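You operate a simulated robot arm through the tools that you are given. There is no shell and no other tool. Be economical: measure what you need, move in short steps, check, and stop when the job is done.

Carry out the task below with a simulated robot arm. There is one attempt and no reset: what you move stays moved.

TASK
File the four folders, each in the slot that bears its word.

Only the result counts: the job must be done as asked and must still hold three seconds after the hand-in. Knocking over, shifting, dropping, spilling or breaking anything else fails it.

THE ROBOT
A 6-joint arm with a two-finger parallel gripper, fixed in place. Base frame: the origin is at the foot of the arm, x ahead of it, y to its left, z up; the work surface is at about z = 750. Lengths are in mm, angles in degrees, forces in N, time in s.
With the tool pointing down near the work surface it reaches from about 180 to 640 mm from the base axis. Its first joint turns from -66.0 to 66.0 degrees. Payload 2.7 kg.
The TCP is the grasp point between the finger pads, 23 mm short of the fingertips. In the tool frame z runs along the fingers and y along their closing line. The gripper opens to 94 mm. The fingers are 38 mm wide and 10 mm thick; the gripper's body (54 by 96 mm) begins 39 mm behind the TCP.
Orientation is that of the tool frame in the base frame, as [roll, pitch, yaw] about the fixed x, y, z axes, in that order (R = Rz(yaw) Ry(pitch) Rx(roll)). With the fingers straight down and closing along the base's y, the tool's x points along the base's -x, its y along +y and its z along -z.

THE INTERFACE
- The arm moves only by the tool nudge_tool. Its argument "plan" is a list of rows, each a list of 7 numbers: the turn, a rotation vector about the tool's x, y, z in degrees, then the shift along the tool's x, y, z in mm, then the opening, from 0 (shut) to 1 (fully open). In form: [[ax, ay, az, tx, ty, tz, claw], ...]. A call has 1 to 10 rows; each row is the pose to reach, as a shift and turn from the pose commanded when the call began, along the tool's axes at that moment. Rows are played at 5 a second. More than 50 mm and 8.6 degrees between two rows, or a gripper value outside its range, and nothing of the call is played. Where a pose cannot be reached the arm comes as near as it can. A force on the tool above 40 N (or 10 N above the force at the start of the call, whichever is more), or a blocked arm, ends the call early, and 0.2 s more pass. Each finger travels about 45 mm/s and halts on what it meets, pressing with about 28 N; the grip force reading is that of the motor and also rises with nothing between the fingers. The clock runs only during rows and for 0.2 s after the last one: add rows that repeat a pose to give the fingers time. It gives the time, the measured TCP pose, the force on the tool (base axes), the opening and the grip force at its end, in the units of the frame above (readings bear some noise), with the torque about the TCP (base axes, N m) and any sound that the robot's microphone picked up.
- Cameras (640 x 400 px; columns grow to the right, rows downward): "scene" is fixed at [84.2, -460.9, 1396.3]; the picture's right is [0.58, -0.81, 0.00], its down [-0.56, -0.40, -0.72] and it looks along [0.59, 0.42, -0.69] (base axes); focal length 340 px, centre (320, 200). "wrist" rides on the gripper at [86, 16, -75] in the tool frame; the picture's right is [-0.18, 0.98, 0.00], its down [-0.58, -0.11, -0.81] and it looks along [-0.79, -0.15, 0.59] (tool axes); focal length 243 px, centre (320, 200). There is no depth. A picture from a camera that has moved, and an enlarged one, comes with that camera's place and axes in the base frame and with its lens. The place of the scene camera against the robot may be out by one fixed shift of up to 12 mm in any direction.
- get_image(camera): a new picture of that camera. The clock stands still meanwhile.
- inspect(camera, box): a new picture of the part [left, top, right, bottom] of that camera's present view, enlarged. The clock stands still meanwhile.
- finish_job(): hands the job in; it is judged then, once.

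Go step by step. Nothing tells you positions but the pictures and the camera data: compare them with the known pose of the tool, close in by small moves and look again before you grip or let go. The budget is 120 turns and 68 pictures, counting those below and the enlarged ones. Unless the task says otherwise, let go and move clear before handing in, and close with one line.

The tools are called after "Call:" as name(argument=value, ...) on one line, values as JSON. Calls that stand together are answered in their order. nudge_tool: Moves the arm, as the interface text tells. Its arguments: {"type":"object","properties":{"plan":{"type":"array"}},"required":["plan"]} The other tools are called the same way: get_image (camera) takes a picture; inspect (camera, box) takes an enlarged picture of a part of a camera's view; finish_job () hands the job in.

At the start:

```text
clock: 0.0
ee_pos: [327.0, -106.7, 1091.6]
orientation: [-180.0, -0.1, 180.0]
contact_force: [-0.6, -0.8, 0.9]
ft_torque: [0.02, 0.01, 0.0]
gripper_width: 94.0
grip_force: 0.1
```

scene: 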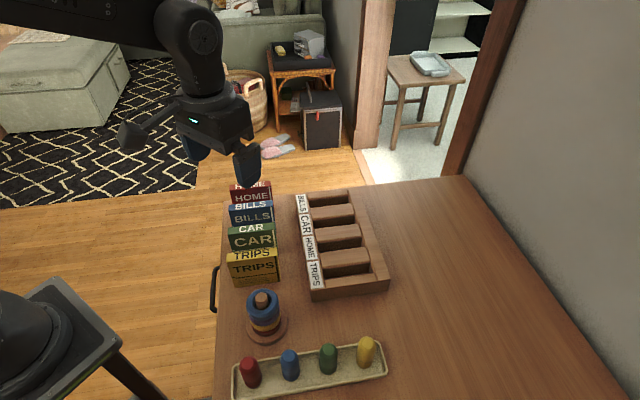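
wrist: 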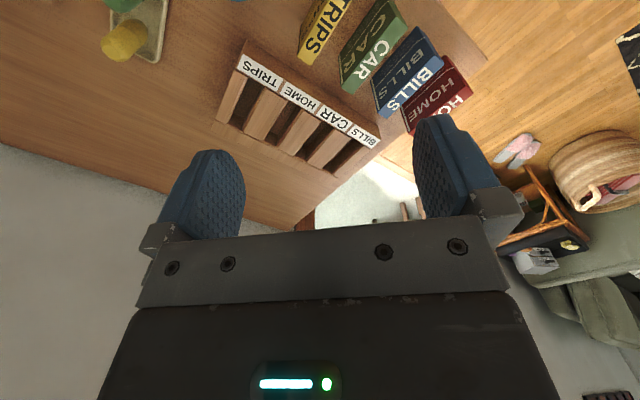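

I see four upright folders (HOME, BILLS, CAR, TRIPS) in a row and a rack with four slots labelled BILLS, CAR, HOME, TRIPS. I'll enlarge both views to measure.

Call:
inspect(camera="scene", box=[210, 170, 400, 300])

Call:
inspect(camera="wrist", box=[200, 0, 490, 181])

```text
3.08 times, centred on (305, 235) of scene
camera zoom: at [84.2, -460.9, 1396.3], right [0.58, -0.81, 0.0], down [-0.56, -0.4, -0.72], along [0.59, 0.42, -0.69], focal length 1046 px, centre (366, 92)
```

zoom: 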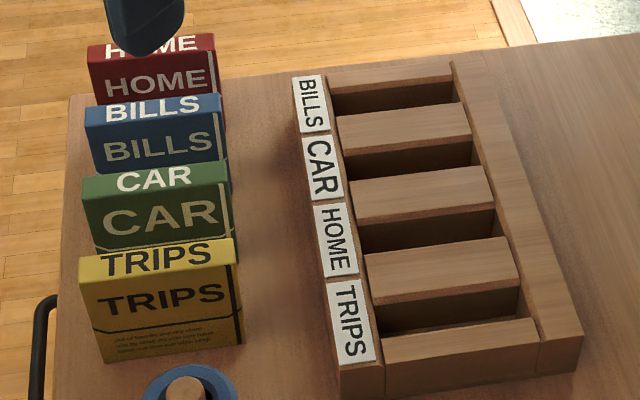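

```text
2.21 times, centred on (345, 90) of wrist
camera zoom: at [240.4, -89.6, 1168.0], right [0.18, 0.98, 0.0], down [0.58, -0.11, 0.81], along [0.79, -0.15, -0.59], focal length 535 px, centre (265, 442)
```

zoom: 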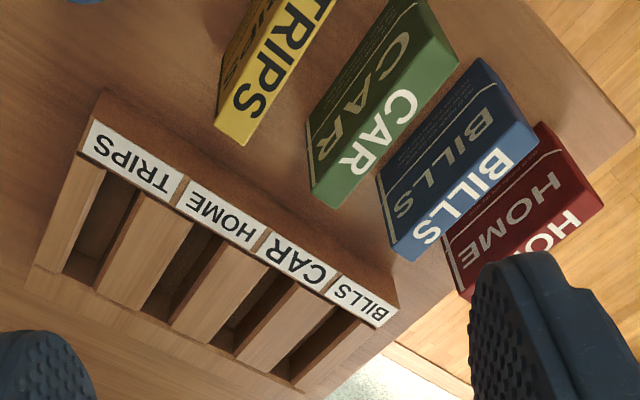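

The folders and rack both lie at roughly 45° to the base. Folders are about 98 × 28 × 94 mm at about 67 mm pitch, so I must grip across the thickness. First I turn the tool so it closes along the row.

Call:
nudge_tool(plan=[[0, 0, 8, 0, 0, 0, 0.64], [0, 0, 16, 0, 0, 0, 0.64], [0, 0, 24, 0, 0, 0, 0.64], [0, 0, 32, 0, 0, 0, 0.64], [0, 0, 40, 0, 0, 0, 0.64], [0, 0, 46, 0, 0, 0, 0.64], [0, 0, 46, 0, 0, 0, 0.64]])

Call:
get_image(camera="wrist")

Call:
get_image(camera="scene")

```text
clock: 1.6
ee_pos: [326.8, -105.6, 1092.3]
orientation: [-179.9, 0.0, 133.9]
contact_force: [-0.4, 0.8, 0.7]
ft_torque: [0.01, -0.02, 0.02]
gripper_width: 60.0
grip_force: 0.0
```

```text
63 pictures are left
camera wrist: at [278.5, -32.2, 1167.9], right [0.84, 0.55, 0.0], down [0.32, -0.49, 0.81], along [0.44, -0.68, -0.59], focal length 243 px, centre (320, 200)
```

wrist: 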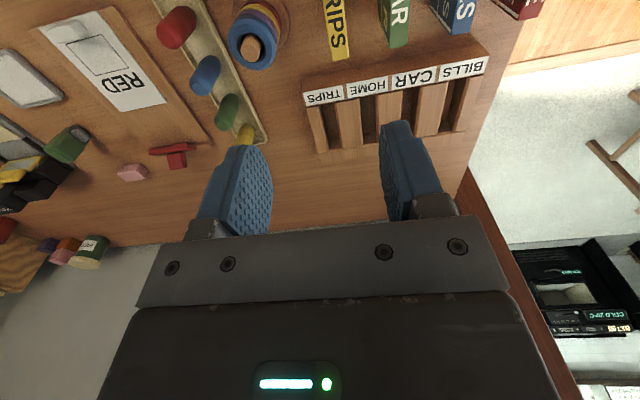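

```text
62 pictures are left
```

scene: 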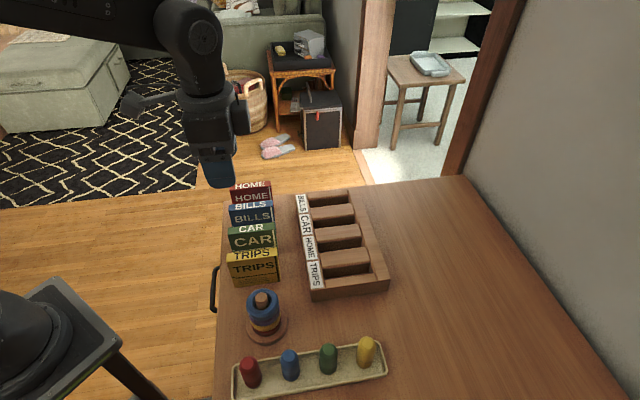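

The wrist view now looks along the rack. I zoom in for accurate measurement.

Call:
inspect(camera="wrist", box=[296, 0, 552, 160])

Call:
inspect(camera="scene", box=[216, 175, 296, 225])

Call:
inspect(camera="scene", box=[216, 220, 312, 280])

```text
2.50 times, centred on (424, 80) of wrist
camera zoom: at [278.5, -32.2, 1167.9], right [0.84, 0.55, 0.0], down [0.32, -0.49, 0.81], along [0.44, -0.68, -0.59], focal length 606 px, centre (60, 500)
```

zoom: 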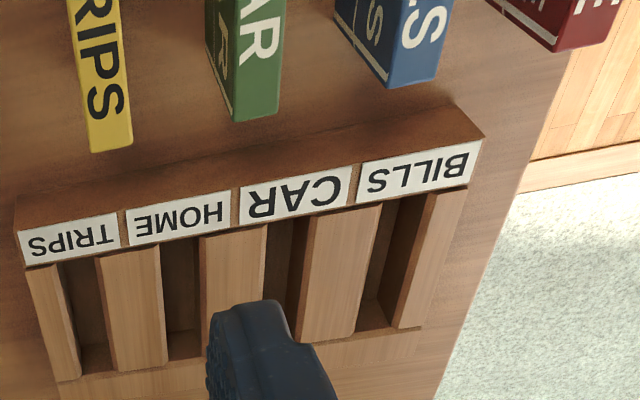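

```text
8.00 times, centred on (256, 200) of scene
camera zoom: at [84.2, -460.9, 1396.3], right [0.58, -0.81, 0.0], down [-0.56, -0.4, -0.72], along [0.59, 0.42, -0.69], focal length 2720 px, centre (832, 200)
```

zoom: 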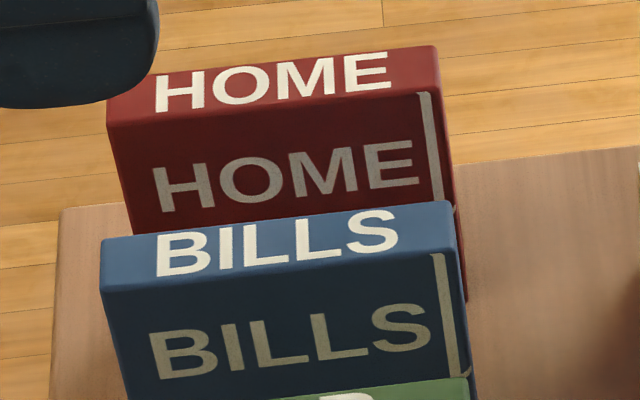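

```text
6.67 times, centred on (264, 250) of scene
camera zoom: at [84.2, -460.9, 1396.3], right [0.58, -0.81, 0.0], down [-0.56, -0.4, -0.72], along [0.59, 0.42, -0.69], focal length 2267 px, centre (693, -133)
```

zoom: 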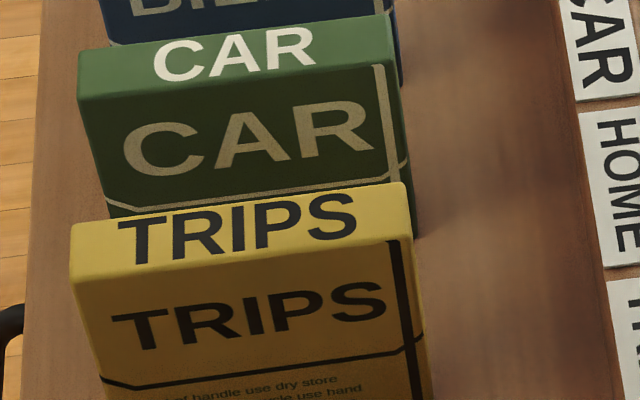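

TRIPS is about 21 mm thick and 100 mm wide, centred near (343, -102), with its top near z = 844. I'll move above it and measure from close by.

Call:
nudge_tool(plan=[[0, 0, 0, -3, 5, 45, 0.6], [0, 0, 0, -6, 10, 90, 0.6], [0, 0, -1, -8.6, 14.2, 132, 0.6], [0, 0, -1, -8.6, 14.2, 132, 0.6]])

Call:
get_image(camera="wrist")

Call:
get_image(camera="scene")

```text
clock: 2.6
ee_pos: [344.2, -100.6, 959.7]
orientation: [179.9, 0.1, 135.0]
contact_force: [1.0, 0.2, 0.4]
ft_torque: [0.0, 0.0, 0.02]
gripper_width: 56.2
grip_force: 0.1
```

```text
58 pictures are left
camera wrist: at [294.7, -27.8, 1034.7], right [0.83, 0.56, 0.0], down [0.33, -0.49, 0.81], along [0.46, -0.67, -0.59], focal length 243 px, centre (320, 200)
```

wrist: 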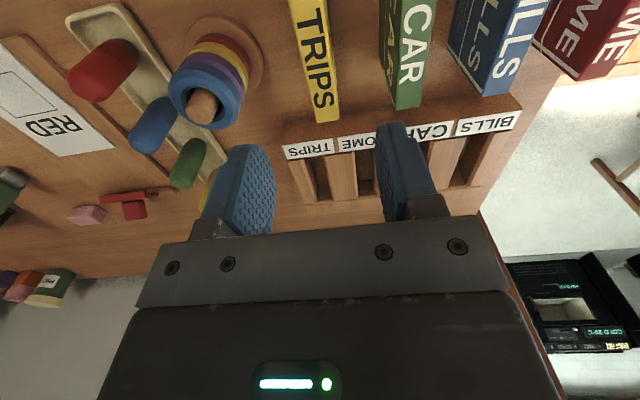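

```text
57 pictures are left
```

scene: 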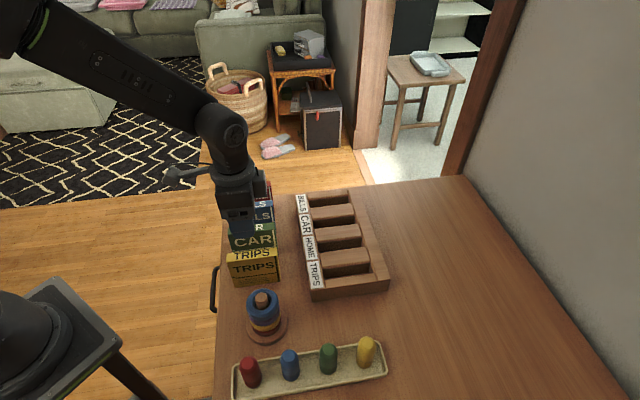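

Zoom to measure the folders and the neighbouring ring stack.

Call:
inspect(camera="wrist", box=[160, 0, 400, 150])

Call:
inspect(camera="wrist", box=[370, 0, 610, 150])

```text
2.67 times, centred on (280, 75) of wrist
camera zoom: at [294.7, -27.8, 1034.7], right [0.83, 0.56, 0.0], down [0.33, -0.49, 0.81], along [0.46, -0.67, -0.59], focal length 647 px, centre (427, 533)
```

zoom: 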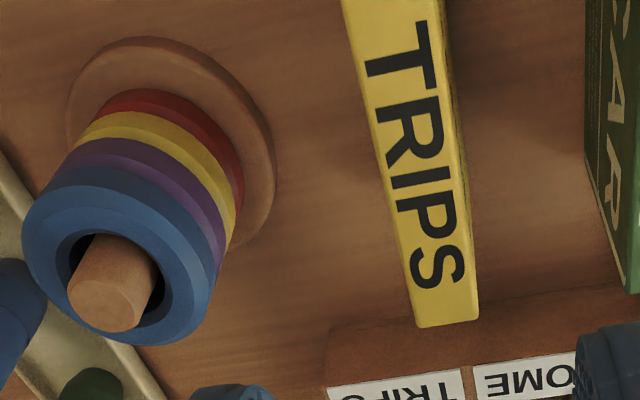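

```text
2.67 times, centred on (490, 75) of wrist
camera zoom: at [294.7, -27.8, 1034.7], right [0.83, 0.56, 0.0], down [0.33, -0.49, 0.81], along [0.46, -0.67, -0.59], focal length 647 px, centre (-133, 533)
```

zoom: 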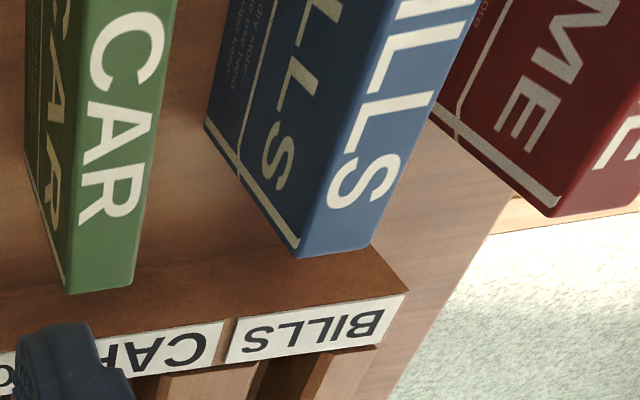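

TRIPS centre matches the present TCP within 1 mm at yaw 135°, top z≈846, pitch ≈70 mm. The ring stack is clear, so I descend around TRIPS.

Call:
nudge_tool(plan=[[0, 0, 0, 0, -0.5, 45, 0.6], [0, 0, 0, 0.5, -0.8, 90, 0.6], [0, 0, 0, 0.5, -0.8, 112, 0.6], [0, 0, 0, 0.5, -0.8, 137, 0.6], [0, 0, 0, 0.5, -0.8, 137, 0.6]])

Call:
get_image(camera="wrist")

```text
clock: 3.8
ee_pos: [342.2, -104.2, 822.5]
orientation: [179.9, 0.1, 135.0]
contact_force: [0.1, 0.1, 0.6]
ft_torque: [0.03, -0.02, -0.05]
gripper_width: 56.6
grip_force: 0.0
```

```text
54 pictures are left
camera wrist: at [292.9, -31.7, 896.7], right [0.83, 0.56, 0.0], down [0.33, -0.49, 0.81], along [0.46, -0.67, -0.59], focal length 243 px, centre (320, 200)
```

wrist: 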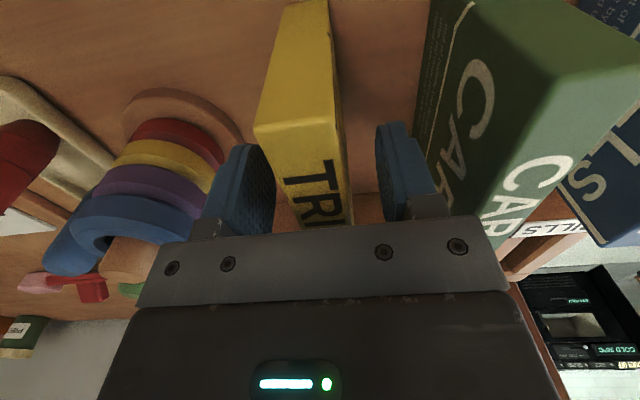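

The folder sits about 3.5 mm toward +tool-y of the finger centre, so I correct before closing.

Call:
nudge_tool(plan=[[0, 0, 0, 0, 3.4, 0, 0.6], [0, 0, 0, 0, 3.4, 0, 0.6]])

Call:
inspect(camera="wrist", box=[200, 80, 440, 230])

```text
clock: 4.4
ee_pos: [345.2, -102.4, 822.3]
orientation: [-179.9, 0.1, 135.1]
contact_force: [0.1, 0.3, 0.8]
ft_torque: [0.02, 0.01, 0.0]
gripper_width: 56.3
grip_force: 0.1
```

```text
2.67 times, centred on (320, 155) of wrist
camera zoom: at [295.1, -28.8, 897.7], right [0.83, 0.56, 0.0], down [0.33, -0.49, 0.81], along [0.46, -0.67, -0.59], focal length 647 px, centre (320, 320)
```

zoom: 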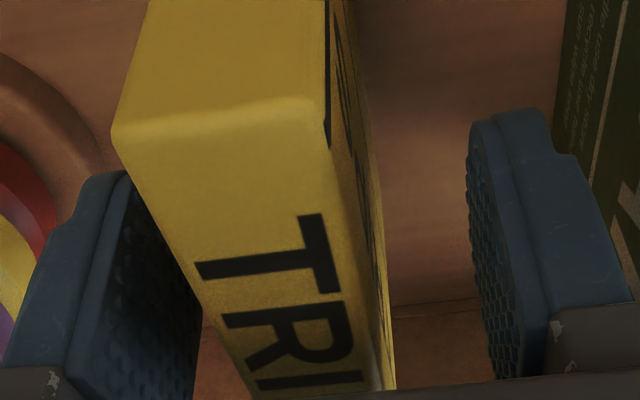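

Now centred within 1 mm. Close the gripper.

Call:
nudge_tool(plan=[[0, 0, 0, 0, 0.6, 0, 0.3], [0, 0, 0, 0, 0.6, 0, 0.2], [0, 0, 0, 0, 0.6, 0, 0.1], [0, 0, 0, 0, 0.6, 0, 0.1], [0, 0, 0, 0, 0.6, 0, 0.1]])

Call:
nudge_tool(plan=[[0, 0, 0, 0, 0, -15, 0.1], [0, 0, 0, 0, 0, -30, 0.1], [0, 0, 0, 0, 0, -30, 0.1]])

Call:
get_image(camera="scene")

```text
clock: 5.6
ee_pos: [345.5, -100.9, 822.0]
orientation: [-180.0, 0.1, 135.1]
contact_force: [0.5, 1.0, 0.1]
ft_torque: [-0.01, -0.01, -0.03]
gripper_width: 21.5
grip_force: 28.1
```

```text
clock: 6.4
ee_pos: [344.6, -99.8, 854.4]
orientation: [-179.9, 0.1, 135.0]
contact_force: [-0.4, -0.6, -0.5]
ft_torque: [-0.03, 0.0, 0.01]
gripper_width: 21.4
grip_force: 28.1
```

```text
52 pictures are left
```

scene: 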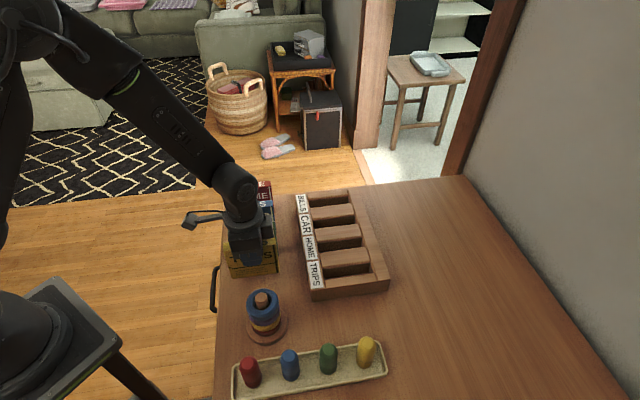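

TRIPS is held (21.5 mm). Now I measure the rack slots accurately with scene zooms.

Call:
inspect(camera="scene", box=[292, 240, 396, 305])

Call:
inspect(camera="scene", box=[286, 180, 390, 245])

```text
6.15 times, centred on (344, 272) of scene
camera zoom: at [84.2, -460.9, 1396.3], right [0.58, -0.81, 0.0], down [-0.56, -0.4, -0.72], along [0.59, 0.42, -0.69], focal length 2092 px, centre (172, -246)
```

zoom: 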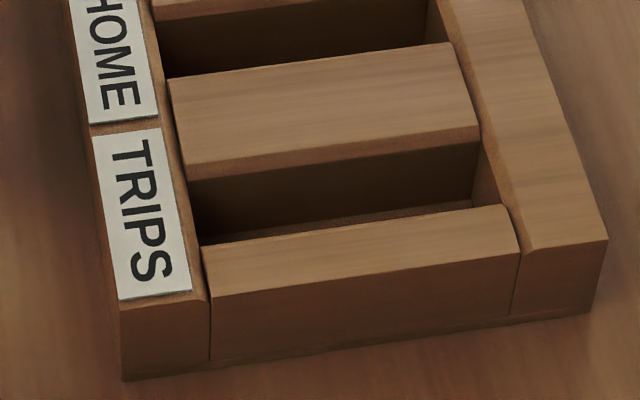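

```text
6.15 times, centred on (338, 212) of scene
camera zoom: at [84.2, -460.9, 1396.3], right [0.58, -0.81, 0.0], down [-0.56, -0.4, -0.72], along [0.59, 0.42, -0.69], focal length 2092 px, centre (209, 123)
```

zoom: 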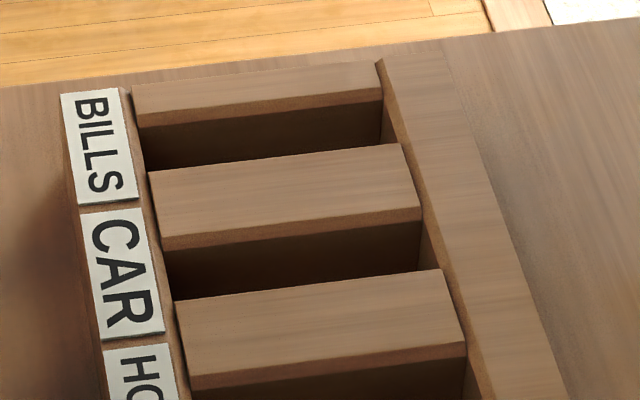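

The slots seem about 25–28 mm wide, so precise alignment is needed. I lift and move beside the rack so that the wrist camera can see the slots past the held folder.

Call:
nudge_tool(plan=[[0, 0, 0, 0, 0, -45, 0.1], [0, 0, 0, 0, 0, -90, 0.1], [0, 0, 0, -25, -20, -115, 0.1], [0, 0, 0, -55, -50, -115, 0.1], [0, 0, 0, -65, -85, -115, 0.1], [0, 0, 0, -65, -100, -115, 0.1], [0, 0, 0, -65, -100, -115, 0.1], [0, 0, 0, -65, -100, -115, 0.1]])

Call:
get_image(camera="wrist")

```text
clock: 8.2
ee_pos: [319.6, -216.6, 968.1]
orientation: [-179.9, 0.1, 135.0]
contact_force: [1.2, 0.5, -1.2]
ft_torque: [-0.01, 0.02, 0.0]
gripper_width: 21.5
grip_force: 28.3
```

```text
49 pictures are left
camera wrist: at [269.3, -143.9, 1042.8], right [0.83, 0.56, 0.0], down [0.33, -0.49, 0.81], along [0.46, -0.67, -0.59], focal length 243 px, centre (320, 200)
```

wrist: 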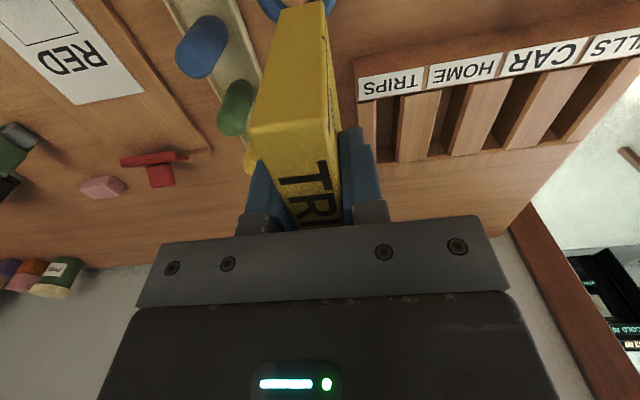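

Excellent view of all slots. Zoom in.

Call:
inspect(camera="wrist", box=[346, 70, 506, 170])

Call:
inspect(camera="wrist", box=[480, 50, 640, 150])

```text
4.00 times, centred on (426, 120) of wrist
camera zoom: at [269.3, -143.9, 1042.8], right [0.83, 0.56, 0.0], down [0.33, -0.49, 0.81], along [0.46, -0.67, -0.59], focal length 970 px, centre (-104, 520)
```

zoom: 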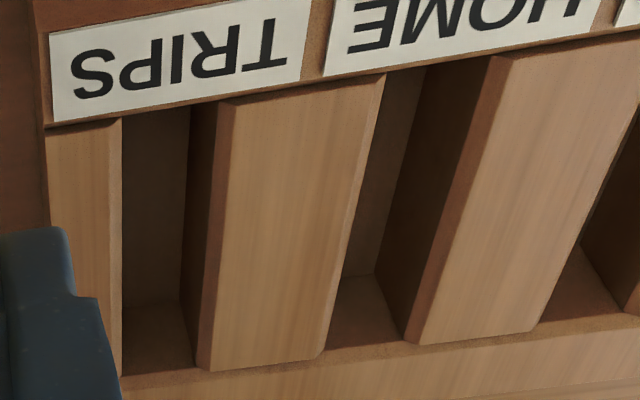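

```text
4.00 times, centred on (560, 100) of wrist
camera zoom: at [269.3, -143.9, 1042.8], right [0.83, 0.56, 0.0], down [0.33, -0.49, 0.81], along [0.46, -0.67, -0.59], focal length 970 px, centre (-640, 600)
```

zoom: 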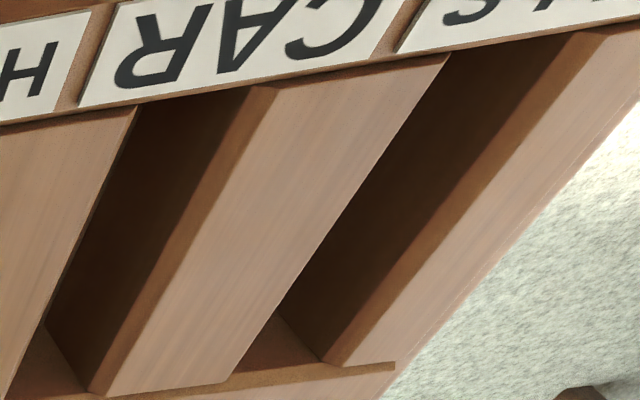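

Slot geometry in rack axes (p along the row, q across it): slot centres p ≈ 136 (TRIPS), 206 (HOME), 276 (CAR), 346 (BILLS), width about 26, q ≈ 452–556. I move TRIPS over its slot, staying above the rack.

Call:
nudge_tool(plan=[[0, 0, 0, -35, 16, 0, 0.1], [0, 0, 0, -75, 35, 0, 0.1], [0, 0, 0, -110, 52, 0, 0.1], [0, 0, 0, -128, 63.6, 10, 0.1], [0, 0, 0, -128, 63.6, 45, 0.1], [0, 0, 0, -128, 63.6, 80, 0.1], [0, 0, 0, -128, 63.6, 88, 0.1], [0, 0, 0, -128, 63.6, 88, 0.1], [0, 0, 0, -128, 63.6, 88, 0.1]])

Call:
inspect(camera="scene", box=[270, 190, 430, 290])

```text
clock: 10.2
ee_pos: [455.6, -262.6, 879.6]
orientation: [-180.0, 0.2, 135.0]
contact_force: [0.1, -0.1, 0.8]
ft_torque: [0.03, 0.02, -0.02]
gripper_width: 21.5
grip_force: 28.0
```

```text
4.00 times, centred on (350, 240) of scene
camera zoom: at [84.2, -460.9, 1396.3], right [0.58, -0.81, 0.0], down [-0.56, -0.4, -0.72], along [0.59, 0.42, -0.69], focal length 1360 px, centre (200, 40)
```

zoom: 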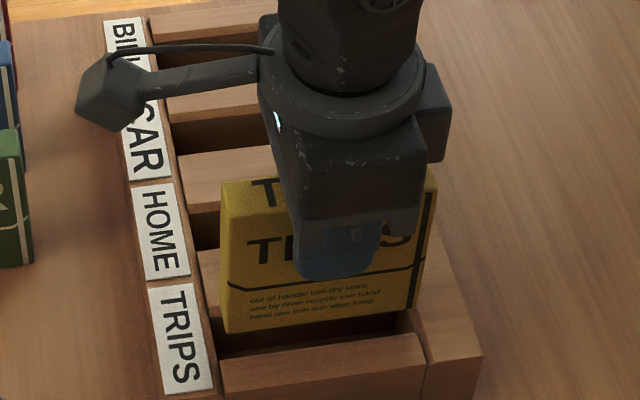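

The folder hovers about over the TRIPS slot; I zoom in more to check the clearance along p before lowering.

Call:
inspect(camera="scene", box=[310, 246, 390, 296])

Call:
get_image(camera="wrist")

```text
8.00 times, centred on (350, 271) of scene
camera zoom: at [84.2, -460.9, 1396.3], right [0.58, -0.81, 0.0], down [-0.56, -0.4, -0.72], along [0.59, 0.42, -0.69], focal length 2720 px, centre (80, -368)
```

zoom: 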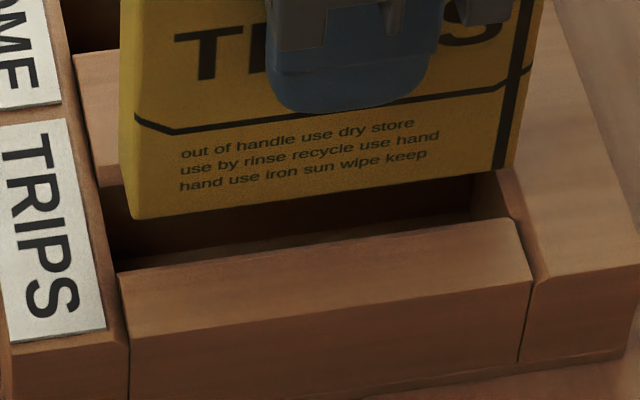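

```text
44 pictures are left
camera wrist: at [406.0, -189.5, 955.1], right [0.83, 0.56, 0.0], down [0.33, -0.49, 0.81], along [0.46, -0.67, -0.59], focal length 243 px, centre (320, 200)
```

wrist: 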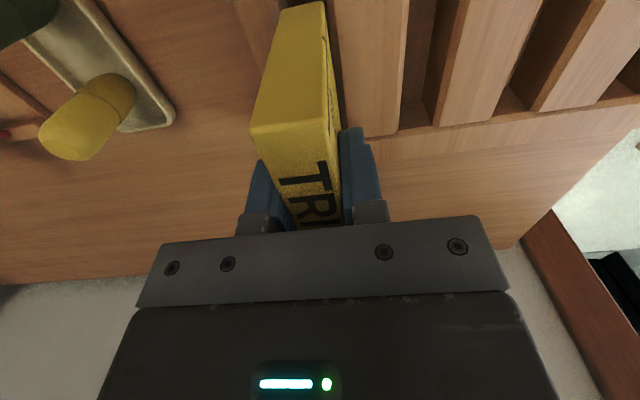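

Call:
inspect(camera="wrist", box=[220, 0, 380, 100])

```text
4.00 times, centred on (300, 50) of wrist
camera zoom: at [406.0, -189.5, 955.1], right [0.83, 0.56, 0.0], down [0.33, -0.49, 0.81], along [0.46, -0.67, -0.59], focal length 970 px, centre (400, 800)
```

zoom: 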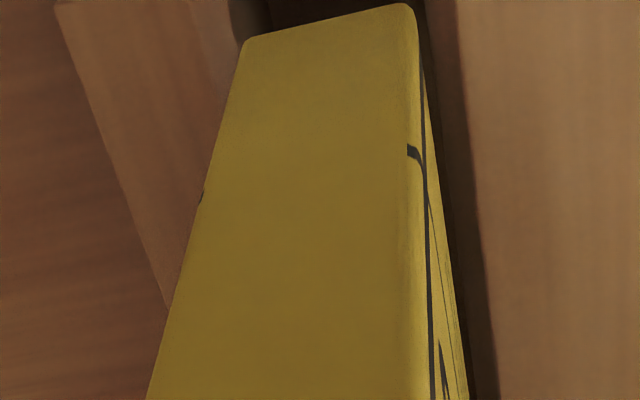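

The folder is within 1 mm in p and about 2.5 mm too far in q. I correct and lower partway into the slot.

Call:
nudge_tool(plan=[[0, 0, 0, 2.7, -0.6, 0, 0.1], [0, 0, 0, 2.7, -0.6, 6, 0.1], [0, 0, 0, 2.7, -0.6, 12, 0.1], [0, 0, 0, 2.7, -0.6, 18, 0.1], [0, 0, 0, 2.7, -0.6, 24, 0.1], [0, 0, 0, 2.7, -0.6, 24, 0.1]])

Call:
inspect(camera="scene", box=[310, 246, 390, 296])

```text
clock: 11.6
ee_pos: [453.7, -261.1, 856.7]
orientation: [180.0, 0.1, 135.0]
contact_force: [0.2, -0.6, -1.1]
ft_torque: [0.02, 0.03, -0.01]
gripper_width: 21.4
grip_force: 27.8
```

```text
8.00 times, centred on (350, 271) of scene
camera zoom: at [84.2, -460.9, 1396.3], right [0.58, -0.81, 0.0], down [-0.56, -0.4, -0.72], along [0.59, 0.42, -0.69], focal length 2720 px, centre (80, -368)
```

zoom: 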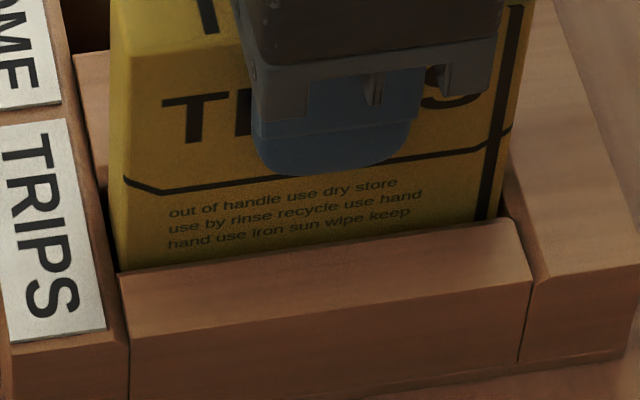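

It's in the slot with no contact. Lower until it meets the floor.

Call:
nudge_tool(plan=[[0, 0, 0, 0, 0, 5, 0.1], [0, 0, 0, 0, 0, 10, 0.1], [0, 0, 0, 0, 0, 14, 0.1], [0, 0, 0, 0, 0, 18, 0.1], [0, 0, 0, 0, 0, 22, 0.1], [0, 0, 0, 0, 0, 22, 0.1]])

```text
clock: 13.0
ee_pos: [452.0, -260.8, 835.2]
orientation: [-179.9, 0.1, 135.0]
contact_force: [-0.1, 0.5, -0.5]
ft_torque: [-0.05, 0.0, -0.03]
gripper_width: 21.5
grip_force: 28.0
```

Call:
nudge_tool(plan=[[0, 0, 0, 0, 0, 2, 0.1], [0, 0, 0, 0, 0, 4, 0.1], [0, 0, 0, 0, 0, 6, 0.1], [0, 0, 0, 0, 0, 8, 0.1], [0, 0, 0, 0, 0, 8, 0.1]])

Call:
inspect(camera="scene", box=[310, 226, 390, 296])

```text
clock: 14.2
ee_pos: [452.3, -261.3, 828.5]
orientation: [179.9, 0.1, 135.0]
contact_force: [-5.7, 2.4, 18.5]
ft_torque: [0.48, 0.63, -0.02]
gripper_width: 21.5
grip_force: 28.1
```

```text
5.71 times, centred on (350, 261) of scene
camera zoom: at [83.8, -460.7, 1396.4], right [0.58, -0.81, 0.0], down [-0.56, -0.4, -0.72], along [0.59, 0.42, -0.69], focal length 1943 px, centre (149, -149)
```

zoom: 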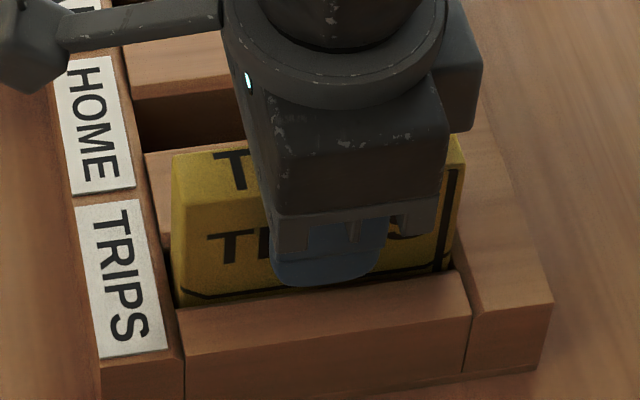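

It rests on the slot floor. Relieve the press, open, and withdraw upward.

Call:
nudge_tool(plan=[[0, 0, 0, 0, 0, -0.7, 0.1], [0, 0, 0, 0, 0, -0.7, 0.35], [0, 0, 0, 0, 0, -0.7, 0.55], [0, 0, 0, 0, 0, -0.7, 0.55], [0, 0, 0, 0, 0, -20, 0.55], [0, 0, 0, 0, 0, -60, 0.55], [0, 0, 0, 0, 0, -105, 0.55], [0, 0, 0, 0, 0, -140, 0.55], [0, 0, 0, 0, 0, -140, 0.55]])

Call:
get_image(camera="scene")

Call:
get_image(camera="wrist")

```text
clock: 16.2
ee_pos: [454.2, -263.1, 966.6]
orientation: [-180.0, 0.1, 135.0]
contact_force: [-0.3, 0.3, 0.3]
ft_torque: [-0.01, -0.01, -0.03]
gripper_width: 51.5
grip_force: 0.0
```

```text
40 pictures are left
```

scene: 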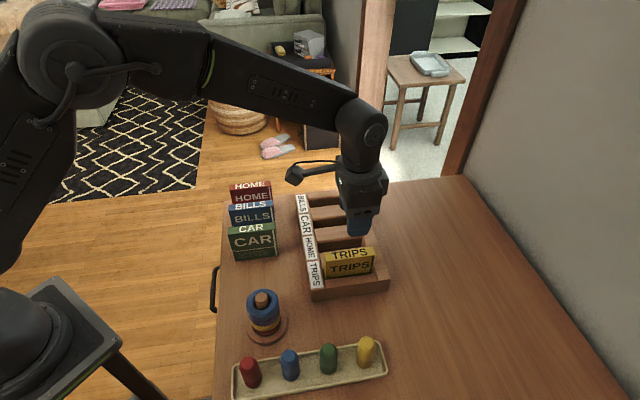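

```text
39 pictures are left
camera wrist: at [405.0, -188.7, 1041.7], right [0.83, 0.56, 0.0], down [0.33, -0.49, 0.81], along [0.46, -0.67, -0.59], focal length 243 px, centre (320, 200)
```

wrist: 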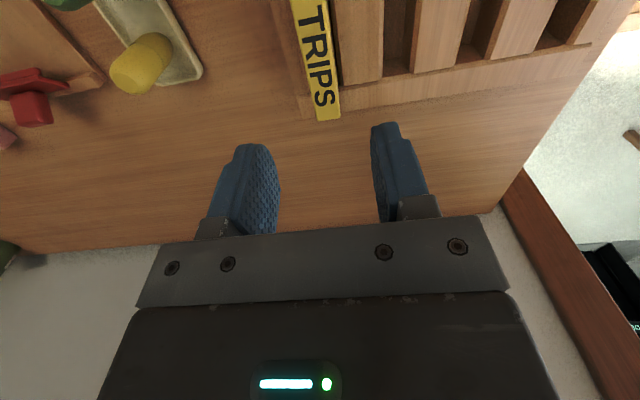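

TRIPS is filed. Next CAR, expected near p≈242, q≈315. I move above it at the current height and look.

Call:
nudge_tool(plan=[[0, 0, 0, 35, 20, 0, 0.6], [0, 0, 0, 75, 43, 0, 0.6], [0, 0, 0, 115, 66, 0, 0.6], [0, 0, 0, 155, 88, 0, 0.6], [0, 0, 0, 185, 103, 0, 0.6], [0, 0, 0, 190, 106.5, 8, 0.6], [0, 0, 0, 190, 106.5, 8, 0.6], [0, 0, 0, 190, 106.5, 8, 0.6]])

Call:
inspect(camera="wrist", box=[220, 0, 420, 125])

```text
clock: 18.0
ee_pos: [396.2, -50.7, 960.3]
orientation: [-179.9, 0.1, 134.9]
contact_force: [-0.4, 0.2, 0.2]
ft_torque: [0.01, 0.05, 0.04]
gripper_width: 56.4
grip_force: 0.0
```

```text
3.20 times, centred on (320, 62) of wrist
camera zoom: at [346.2, 22.6, 1035.2], right [0.83, 0.56, 0.0], down [0.33, -0.49, 0.81], along [0.46, -0.67, -0.59], focal length 776 px, centre (320, 640)
```

zoom: 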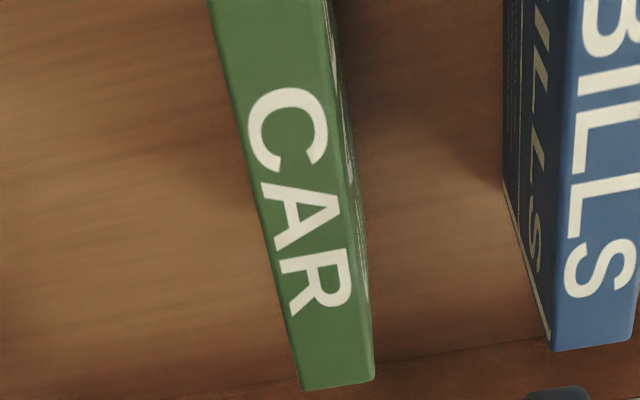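

CAR is centred at p≈241. I descend around it with a correction of −3 mm in p.

Call:
nudge_tool(plan=[[0, 0, 0, 0.5, -3, 45, 0.6], [0, 0, 0, 0.7, -3, 88, 0.6], [0, 0, 0, 0.7, -3, 112, 0.6], [0, 0, 0, 0.7, -3, 138, 0.6], [0, 0, 0, 0.7, -3, 138, 0.6], [0, 0, 0, 0.7, -3, 138, 0.6]])

Call:
inspect(camera="wrist", box=[200, 80, 440, 230])

```text
clock: 19.4
ee_pos: [390.7, -53.1, 821.3]
orientation: [180.0, 0.1, 135.1]
contact_force: [0.4, 0.9, -0.7]
ft_torque: [0.01, 0.01, 0.0]
gripper_width: 56.4
grip_force: 0.0
```

```text
2.67 times, centred on (320, 155) of wrist
camera zoom: at [341.4, 19.2, 896.4], right [0.83, 0.56, 0.0], down [0.33, -0.49, 0.81], along [0.46, -0.67, -0.59], focal length 647 px, centre (320, 320)
```

zoom: 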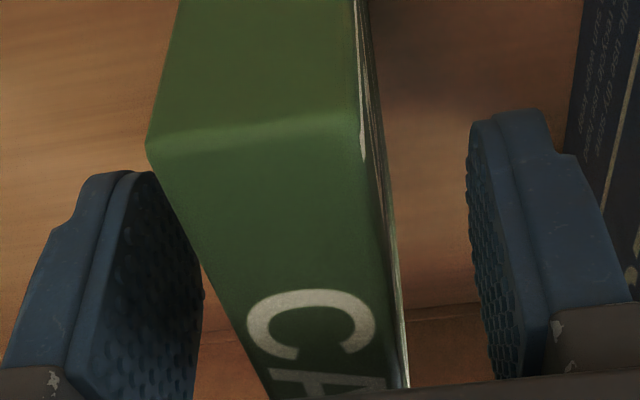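

Shift +2.4 mm in p to centre, and +2.8 in q to match the TRIPS grip; then close.

Call:
nudge_tool(plan=[[0, 0, 0, -2.8, 2.4, 0, 0.6], [0, 0, 0, -2.8, 2.4, 0, 0.6]])

Call:
inspect(camera="wrist", box=[200, 80, 440, 230])

```text
clock: 20.0
ee_pos: [395.2, -53.2, 820.8]
orientation: [-179.8, 0.2, 135.0]
contact_force: [0.4, 0.7, 0.1]
ft_torque: [0.03, 0.03, 0.02]
gripper_width: 56.2
grip_force: 0.1
```

```text
2.67 times, centred on (320, 155) of wrist
camera zoom: at [345.2, 19.4, 896.3], right [0.83, 0.56, 0.0], down [0.33, -0.49, 0.81], along [0.46, -0.67, -0.59], focal length 647 px, centre (320, 320)
```

zoom: 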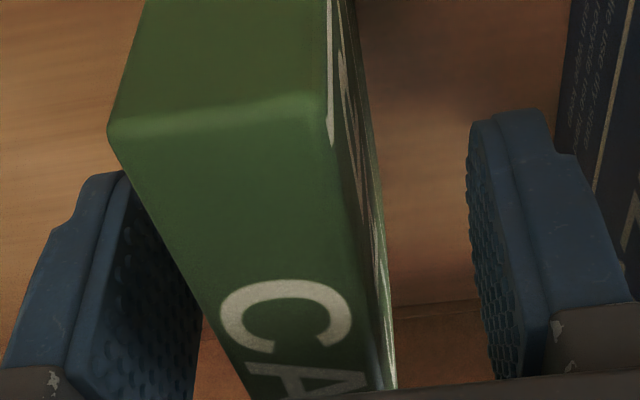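

Centred and matched. Close, check, and lift CAR.

Call:
nudge_tool(plan=[[0, 0, 0, 0, 0, 0, 0.3], [0, 0, 0, 0, 0, 0, 0.2], [0, 0, 0, 0, 0, 0, 0.1], [0, 0, 0, 0, 0, 0, 0.1], [0, 0, 0, 0, 0, 0, 0.1], [0, 0, 0, 0, 0, -20, 0.1], [0, 0, 0, 0, 0, -50, 0.1], [0, 0, 0, 0, 0, -78, 0.1], [0, 0, 0, 0, 0, -78, 0.1]])

Call:
nudge_tool(plan=[[0, 0, 0, -40, 7, 0, 0.1], [0, 0, 0, -80, 14, 0, 0.1], [0, 0, 0, -120, 21, 0, 0.1], [0, 0, 0, -160, 28, 0, 0.1], [0, 0, 0, -185, 33, 0, 0.1], [0, 0, 0, -189.8, 33.5, 10, 0.1], [0, 0, 0, -189.8, 33.5, 19, 0.1], [0, 0, 0, -189.8, 33.5, 19, 0.1]])

Call:
inspect(camera="scene", box=[280, 190, 392, 260])

Call:
inspect(camera="wrist", box=[220, 0, 380, 100])

```text
clock: 22.0
ee_pos: [393.4, -52.4, 898.5]
orientation: [-179.8, 0.1, 135.0]
contact_force: [-0.6, 0.0, -0.3]
ft_torque: [-0.02, 0.02, -0.01]
gripper_width: 21.5
grip_force: 28.1
```

```text
clock: 23.8
ee_pos: [553.6, -164.8, 880.0]
orientation: [180.0, 0.1, 135.0]
contact_force: [-0.9, 0.2, -1.2]
ft_torque: [-0.03, -0.03, -0.01]
gripper_width: 21.6
grip_force: 28.0
```

```text
5.71 times, centred on (336, 225) of scene
camera zoom: at [84.2, -460.9, 1396.3], right [0.58, -0.81, 0.0], down [-0.56, -0.4, -0.72], along [0.59, 0.42, -0.69], focal length 1943 px, centre (229, 57)
```

zoom: 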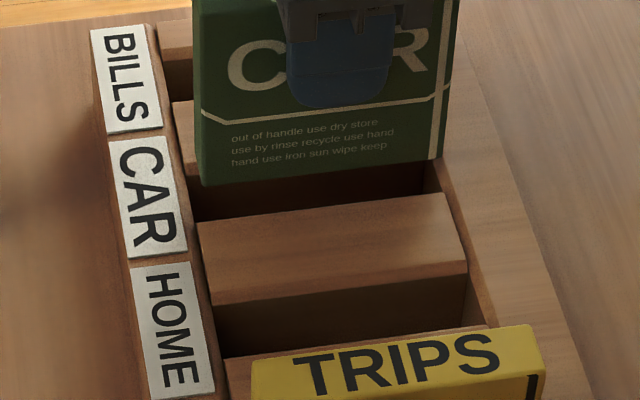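

```text
4.00 times, centred on (300, 50) of wrist
camera zoom: at [504.7, -92.1, 955.5], right [0.83, 0.56, 0.0], down [0.33, -0.49, 0.81], along [0.46, -0.67, -0.59], focal length 970 px, centre (400, 800)
```

zoom: 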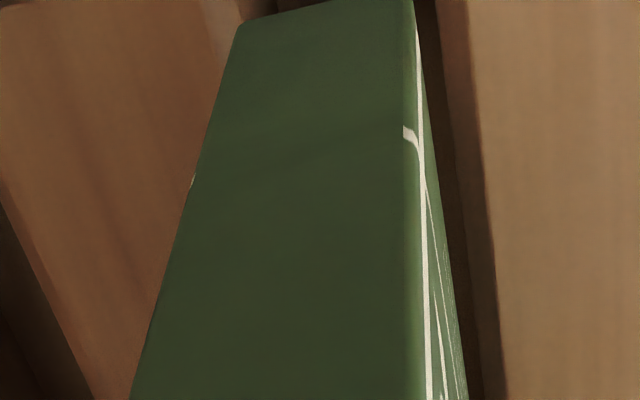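

CAR hovers nearly right: shift +0.8 in p and −2.2 in q, then lower in.

Call:
nudge_tool(plan=[[0, 0, 0, 2.2, 0.8, 0, 0.1], [0, 0, 0, 2.2, 0.8, 6, 0.1], [0, 0, 0, 2.2, 0.8, 12, 0.1], [0, 0, 0, 2.2, 0.8, 18, 0.1], [0, 0, 0, 2.2, 0.8, 25, 0.1], [0, 0, 0, 2.2, 0.8, 32, 0.1], [0, 0, 0, 2.2, 0.8, 39, 0.1], [0, 0, 0, 2.2, 0.8, 44, 0.1], [0, 0, 0, 2.2, 0.8, 44, 0.1]])

Call:
inspect(camera="scene", box=[280, 190, 392, 260])

```text
clock: 25.8
ee_pos: [553.9, -163.8, 836.3]
orientation: [-179.9, 0.1, 135.0]
contact_force: [0.5, 0.0, -0.7]
ft_torque: [0.0, 0.01, -0.02]
gripper_width: 21.4
grip_force: 27.9
```

```text
5.71 times, centred on (336, 225) of scene
camera zoom: at [84.2, -460.9, 1396.3], right [0.58, -0.81, 0.0], down [-0.56, -0.4, -0.72], along [0.59, 0.42, -0.69], focal length 1943 px, centre (229, 57)
```

zoom: 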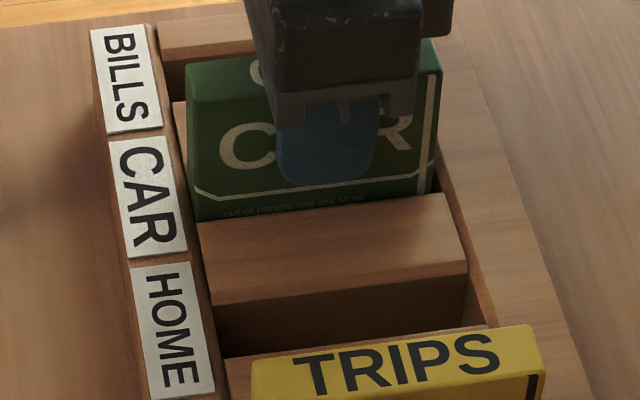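

CAR is in without contact. Lower to the floor, ease off, release and rise.

Call:
nudge_tool(plan=[[0, 0, 0, 0, 0, 2, 0.1], [0, 0, 0, 0, 0, 4, 0.1], [0, 0, 0, 0, 0, 6, 0.1], [0, 0, 0, 0, 0, 7.5, 0.1], [0, 0, 0, 0, 0, 7.5, 0.1]])

```text
clock: 27.0
ee_pos: [552.9, -162.1, 828.4]
orientation: [180.0, 0.0, 135.0]
contact_force: [0.4, 0.0, -0.5]
ft_torque: [0.0, -0.01, 0.01]
gripper_width: 21.5
grip_force: 27.6
```

Call:
nudge_tool(plan=[[0, 0, 0, 0, 0, 1, 0.1], [0, 0, 0, 0, 0, 2, 0.1], [0, 0, 0, 0, 0, 2, 0.1]])

```text
clock: 27.8
ee_pos: [554.3, -162.4, 826.6]
orientation: [180.0, 0.2, 135.0]
contact_force: [-1.3, 1.2, 3.2]
ft_torque: [0.16, 0.14, -0.01]
gripper_width: 21.4
grip_force: 28.0
```

Light floor contact (about 3 N). Release and rise.

Call:
nudge_tool(plan=[[0, 0, 0, 0, 0, 0, 0.3], [0, 0, 0, 0, 0, 0, 0.5], [0, 0, 0, 0, 0, 0, 0.55], [0, 0, 0, 0, 0, 0, 0.55], [0, 0, 0, 0, 0, -20, 0.55], [0, 0, 0, 0, 0, -60, 0.55], [0, 0, 0, 0, 0, -105, 0.55], [0, 0, 0, 0, 0, -134, 0.55], [0, 0, 0, 0, 0, -134, 0.55]])

Call:
get_image(camera="scene")

```text
clock: 29.8
ee_pos: [552.0, -162.9, 959.2]
orientation: [-179.9, 0.1, 135.0]
contact_force: [0.0, 0.2, -0.2]
ft_torque: [0.01, 0.03, 0.0]
gripper_width: 52.0
grip_force: 0.0
```

```text
32 pictures are left
```

scene: 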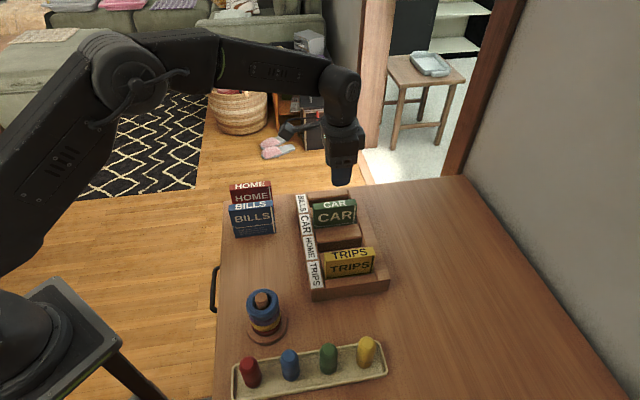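

CAR is filed. Next BILLS, expected at p≈311, q≈315.

Call:
nudge_tool(plan=[[0, 0, 0, 35, 7, 0, 0.6], [0, 0, 0, 75, 14, 0, 0.6], [0, 0, 0, 115, 21, 0, 0.6], [0, 0, 0, 155, 29, 0, 0.6], [0, 0, 0, 185, 34, 0, 0.6], [0, 0, 0, 189, 35, 0, 0.6], [0, 0, 0, 189, 35, 0, 0.6], [0, 0, 0, 189, 35, 0, 0.6]])

Call:
inspect(camera="wrist", box=[220, 0, 420, 125])

```text
clock: 31.6
ee_pos: [443.0, -3.5, 959.0]
orientation: [-180.0, 0.1, 135.0]
contact_force: [-0.2, 0.6, -0.8]
ft_torque: [0.01, 0.02, 0.01]
gripper_width: 56.5
grip_force: 0.1
```

```text
3.20 times, centred on (320, 62) of wrist
camera zoom: at [394.3, 68.9, 1035.0], right [0.83, 0.56, 0.0], down [0.33, -0.49, 0.81], along [0.46, -0.67, -0.59], focal length 776 px, centre (320, 640)
```

zoom: 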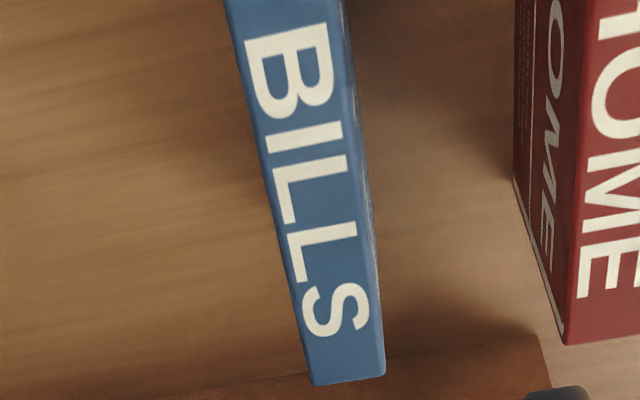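

Call:
nudge_tool(plan=[[0, 0, 0, -1.6, 3.1, 45, 0.6], [0, 0, 0, -1.6, 3.1, 88, 0.6], [0, 0, 0, -1.6, 3.1, 112, 0.6], [0, 0, 0, -1.6, 3.1, 138, 0.6], [0, 0, 0, -1.6, 3.1, 138, 0.6], [0, 0, 0, -1.6, 3.1, 138, 0.6]])

Call:
inspect(camera="wrist", box=[200, 80, 440, 230])

```text
clock: 33.0
ee_pos: [445.3, -2.8, 821.3]
orientation: [-179.9, 0.1, 135.1]
contact_force: [0.5, -0.4, 0.3]
ft_torque: [0.0, 0.01, 0.01]
gripper_width: 56.6
grip_force: 0.1
```

```text
2.67 times, centred on (320, 155) of wrist
camera zoom: at [396.1, 70.4, 896.7], right [0.83, 0.56, 0.0], down [0.33, -0.49, 0.81], along [0.46, -0.67, -0.59], focal length 647 px, centre (320, 320)
```

zoom: 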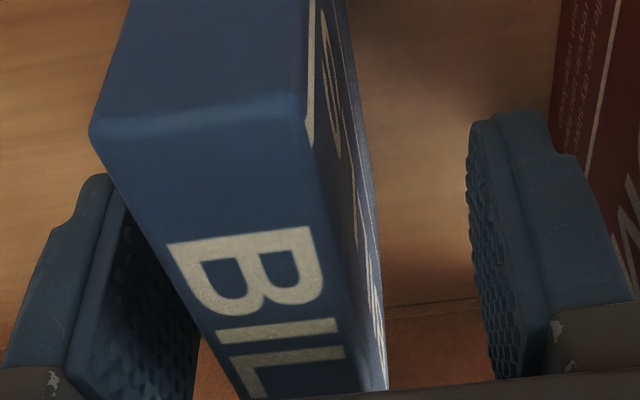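

Shift −1 mm in p, close, lift and carry BILLS toward its slot.

Call:
nudge_tool(plan=[[0, 0, 0, 0, -1.1, 0, 0.55], [0, 0, 0, 0, -1.1, 0, 0.3], [0, 0, 0, 0, -1.1, 0, 0.1], [0, 0, 0, 0, -1.1, 0, 0.1], [0, 0, 0, 0, -1.1, 0, 0.1], [0, 0, 0, 0, -1.1, 0, 0.1], [0, 0, 0, 0, -1.1, -20, 0.1], [0, 0, 0, 0, -1.1, -50, 0.1], [0, 0, 0, 0, -1.1, -78, 0.1], [0, 0, 0, 0, -1.1, -78, 0.1]])

Call:
nudge_tool(plan=[[0, 0, 0, -40, 7, 0, 0.1], [0, 0, 0, -80, 14, 0, 0.1], [0, 0, 0, -120, 21, 0, 0.1], [0, 0, 0, -160, 28, 0, 0.1], [0, 0, 0, -183, 32, 0, 0.1], [0, 0, 0, -187.4, 33, 10, 0.1], [0, 0, 0, -187.4, 33, 19, 0.1], [0, 0, 0, -187.4, 33, 19, 0.1]])

Call:
inspect(camera="scene", box=[280, 170, 392, 240])

Call:
inspect(camera="wrist", box=[220, 0, 380, 100])

```text
clock: 35.2
ee_pos: [444.7, -2.7, 900.3]
orientation: [-179.9, 0.2, 135.0]
contact_force: [-0.1, 0.4, 0.6]
ft_torque: [0.0, -0.01, 0.0]
gripper_width: 21.3
grip_force: 27.8
```

```text
clock: 37.0
ee_pos: [601.9, -112.7, 881.1]
orientation: [-179.9, 0.1, 134.9]
contact_force: [-0.8, 0.3, -0.3]
ft_torque: [0.02, 0.01, 0.0]
gripper_width: 21.2
grip_force: 27.9
```

```text
5.71 times, centred on (336, 205) of scene
camera zoom: at [84.2, -460.9, 1396.3], right [0.58, -0.81, 0.0], down [-0.56, -0.4, -0.72], along [0.59, 0.42, -0.69], focal length 1943 px, centre (229, 171)
```

zoom: 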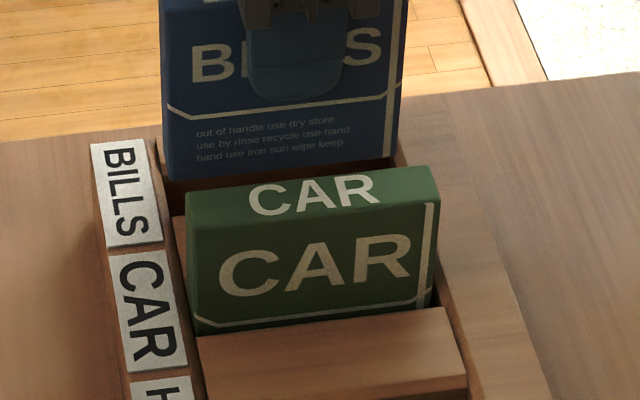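

```text
4.00 times, centred on (300, 50) of wrist
camera zoom: at [552.4, -39.9, 956.3], right [0.83, 0.56, 0.0], down [0.33, -0.49, 0.81], along [0.46, -0.67, -0.59], focal length 970 px, centre (400, 800)
```

zoom: 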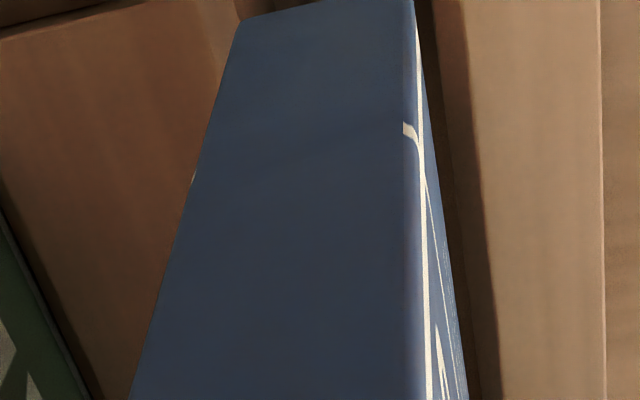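

BILLS is aligned with its slot (within 0.5 mm in p). Lower it.

Call:
nudge_tool(plan=[[0, 0, 0, 0, 0.2, 0, 0.1], [0, 0, 0, 0, 0.2, 6, 0.1], [0, 0, 0, 0, 0.2, 12, 0.1], [0, 0, 0, 0, 0.2, 18, 0.1], [0, 0, 0, 0, 0.2, 25, 0.1], [0, 0, 0, 0, 0.2, 32, 0.1], [0, 0, 0, 0, 0.2, 39, 0.1], [0, 0, 0, 0, 0.2, 44, 0.1], [0, 0, 0, 0, 0.2, 44, 0.1]])

Call:
inspect(camera="scene", box=[280, 170, 392, 240])

```text
clock: 39.0
ee_pos: [600.5, -111.5, 837.4]
orientation: [180.0, 0.1, 135.0]
contact_force: [1.6, -2.4, -0.2]
ft_torque: [-0.05, -0.06, 0.02]
gripper_width: 21.5
grip_force: 28.2
```

```text
5.71 times, centred on (336, 205) of scene
camera zoom: at [84.3, -461.0, 1396.3], right [0.58, -0.81, 0.0], down [-0.56, -0.4, -0.72], along [0.59, 0.42, -0.69], focal length 1943 px, centre (229, 171)
```

zoom: 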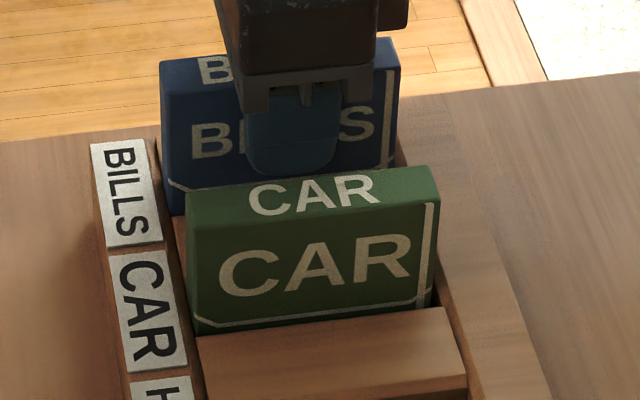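

A light touch on the near (label) end; I shift +1.5 mm in q and lower on to the floor.

Call:
nudge_tool(plan=[[0, 0, 0, -1.5, 0, 0, 0.1], [0, 0, 0, -1.5, 0, 3, 0.1], [0, 0, 0, -1.5, 0, 6, 0.1], [0, 0, 0, -1.5, 0, 8, 0.1], [0, 0, 0, -1.5, 0, 9, 0.1], [0, 0, 0, -1.5, 0, 9, 0.1]])

```text
clock: 40.4
ee_pos: [601.9, -113.4, 829.3]
orientation: [-179.9, 0.1, 135.0]
contact_force: [-0.1, 0.0, 0.0]
ft_torque: [-0.03, 0.0, -0.01]
gripper_width: 21.7
grip_force: 28.0
```

Call:
nudge_tool(plan=[[0, 0, 0, 0, 0, 1, 0.1], [0, 0, 0, 0, 0, 2, 0.1], [0, 0, 0, 0, 0, 2.5, 0.1], [0, 0, 0, 0, 0, 2.5, 0.1]])

```text
clock: 41.4
ee_pos: [603.4, -114.3, 828.0]
orientation: [180.0, 0.1, 135.0]
contact_force: [-6.9, 1.2, 18.4]
ft_torque: [0.34, 0.76, 0.09]
gripper_width: 21.5
grip_force: 28.3
```

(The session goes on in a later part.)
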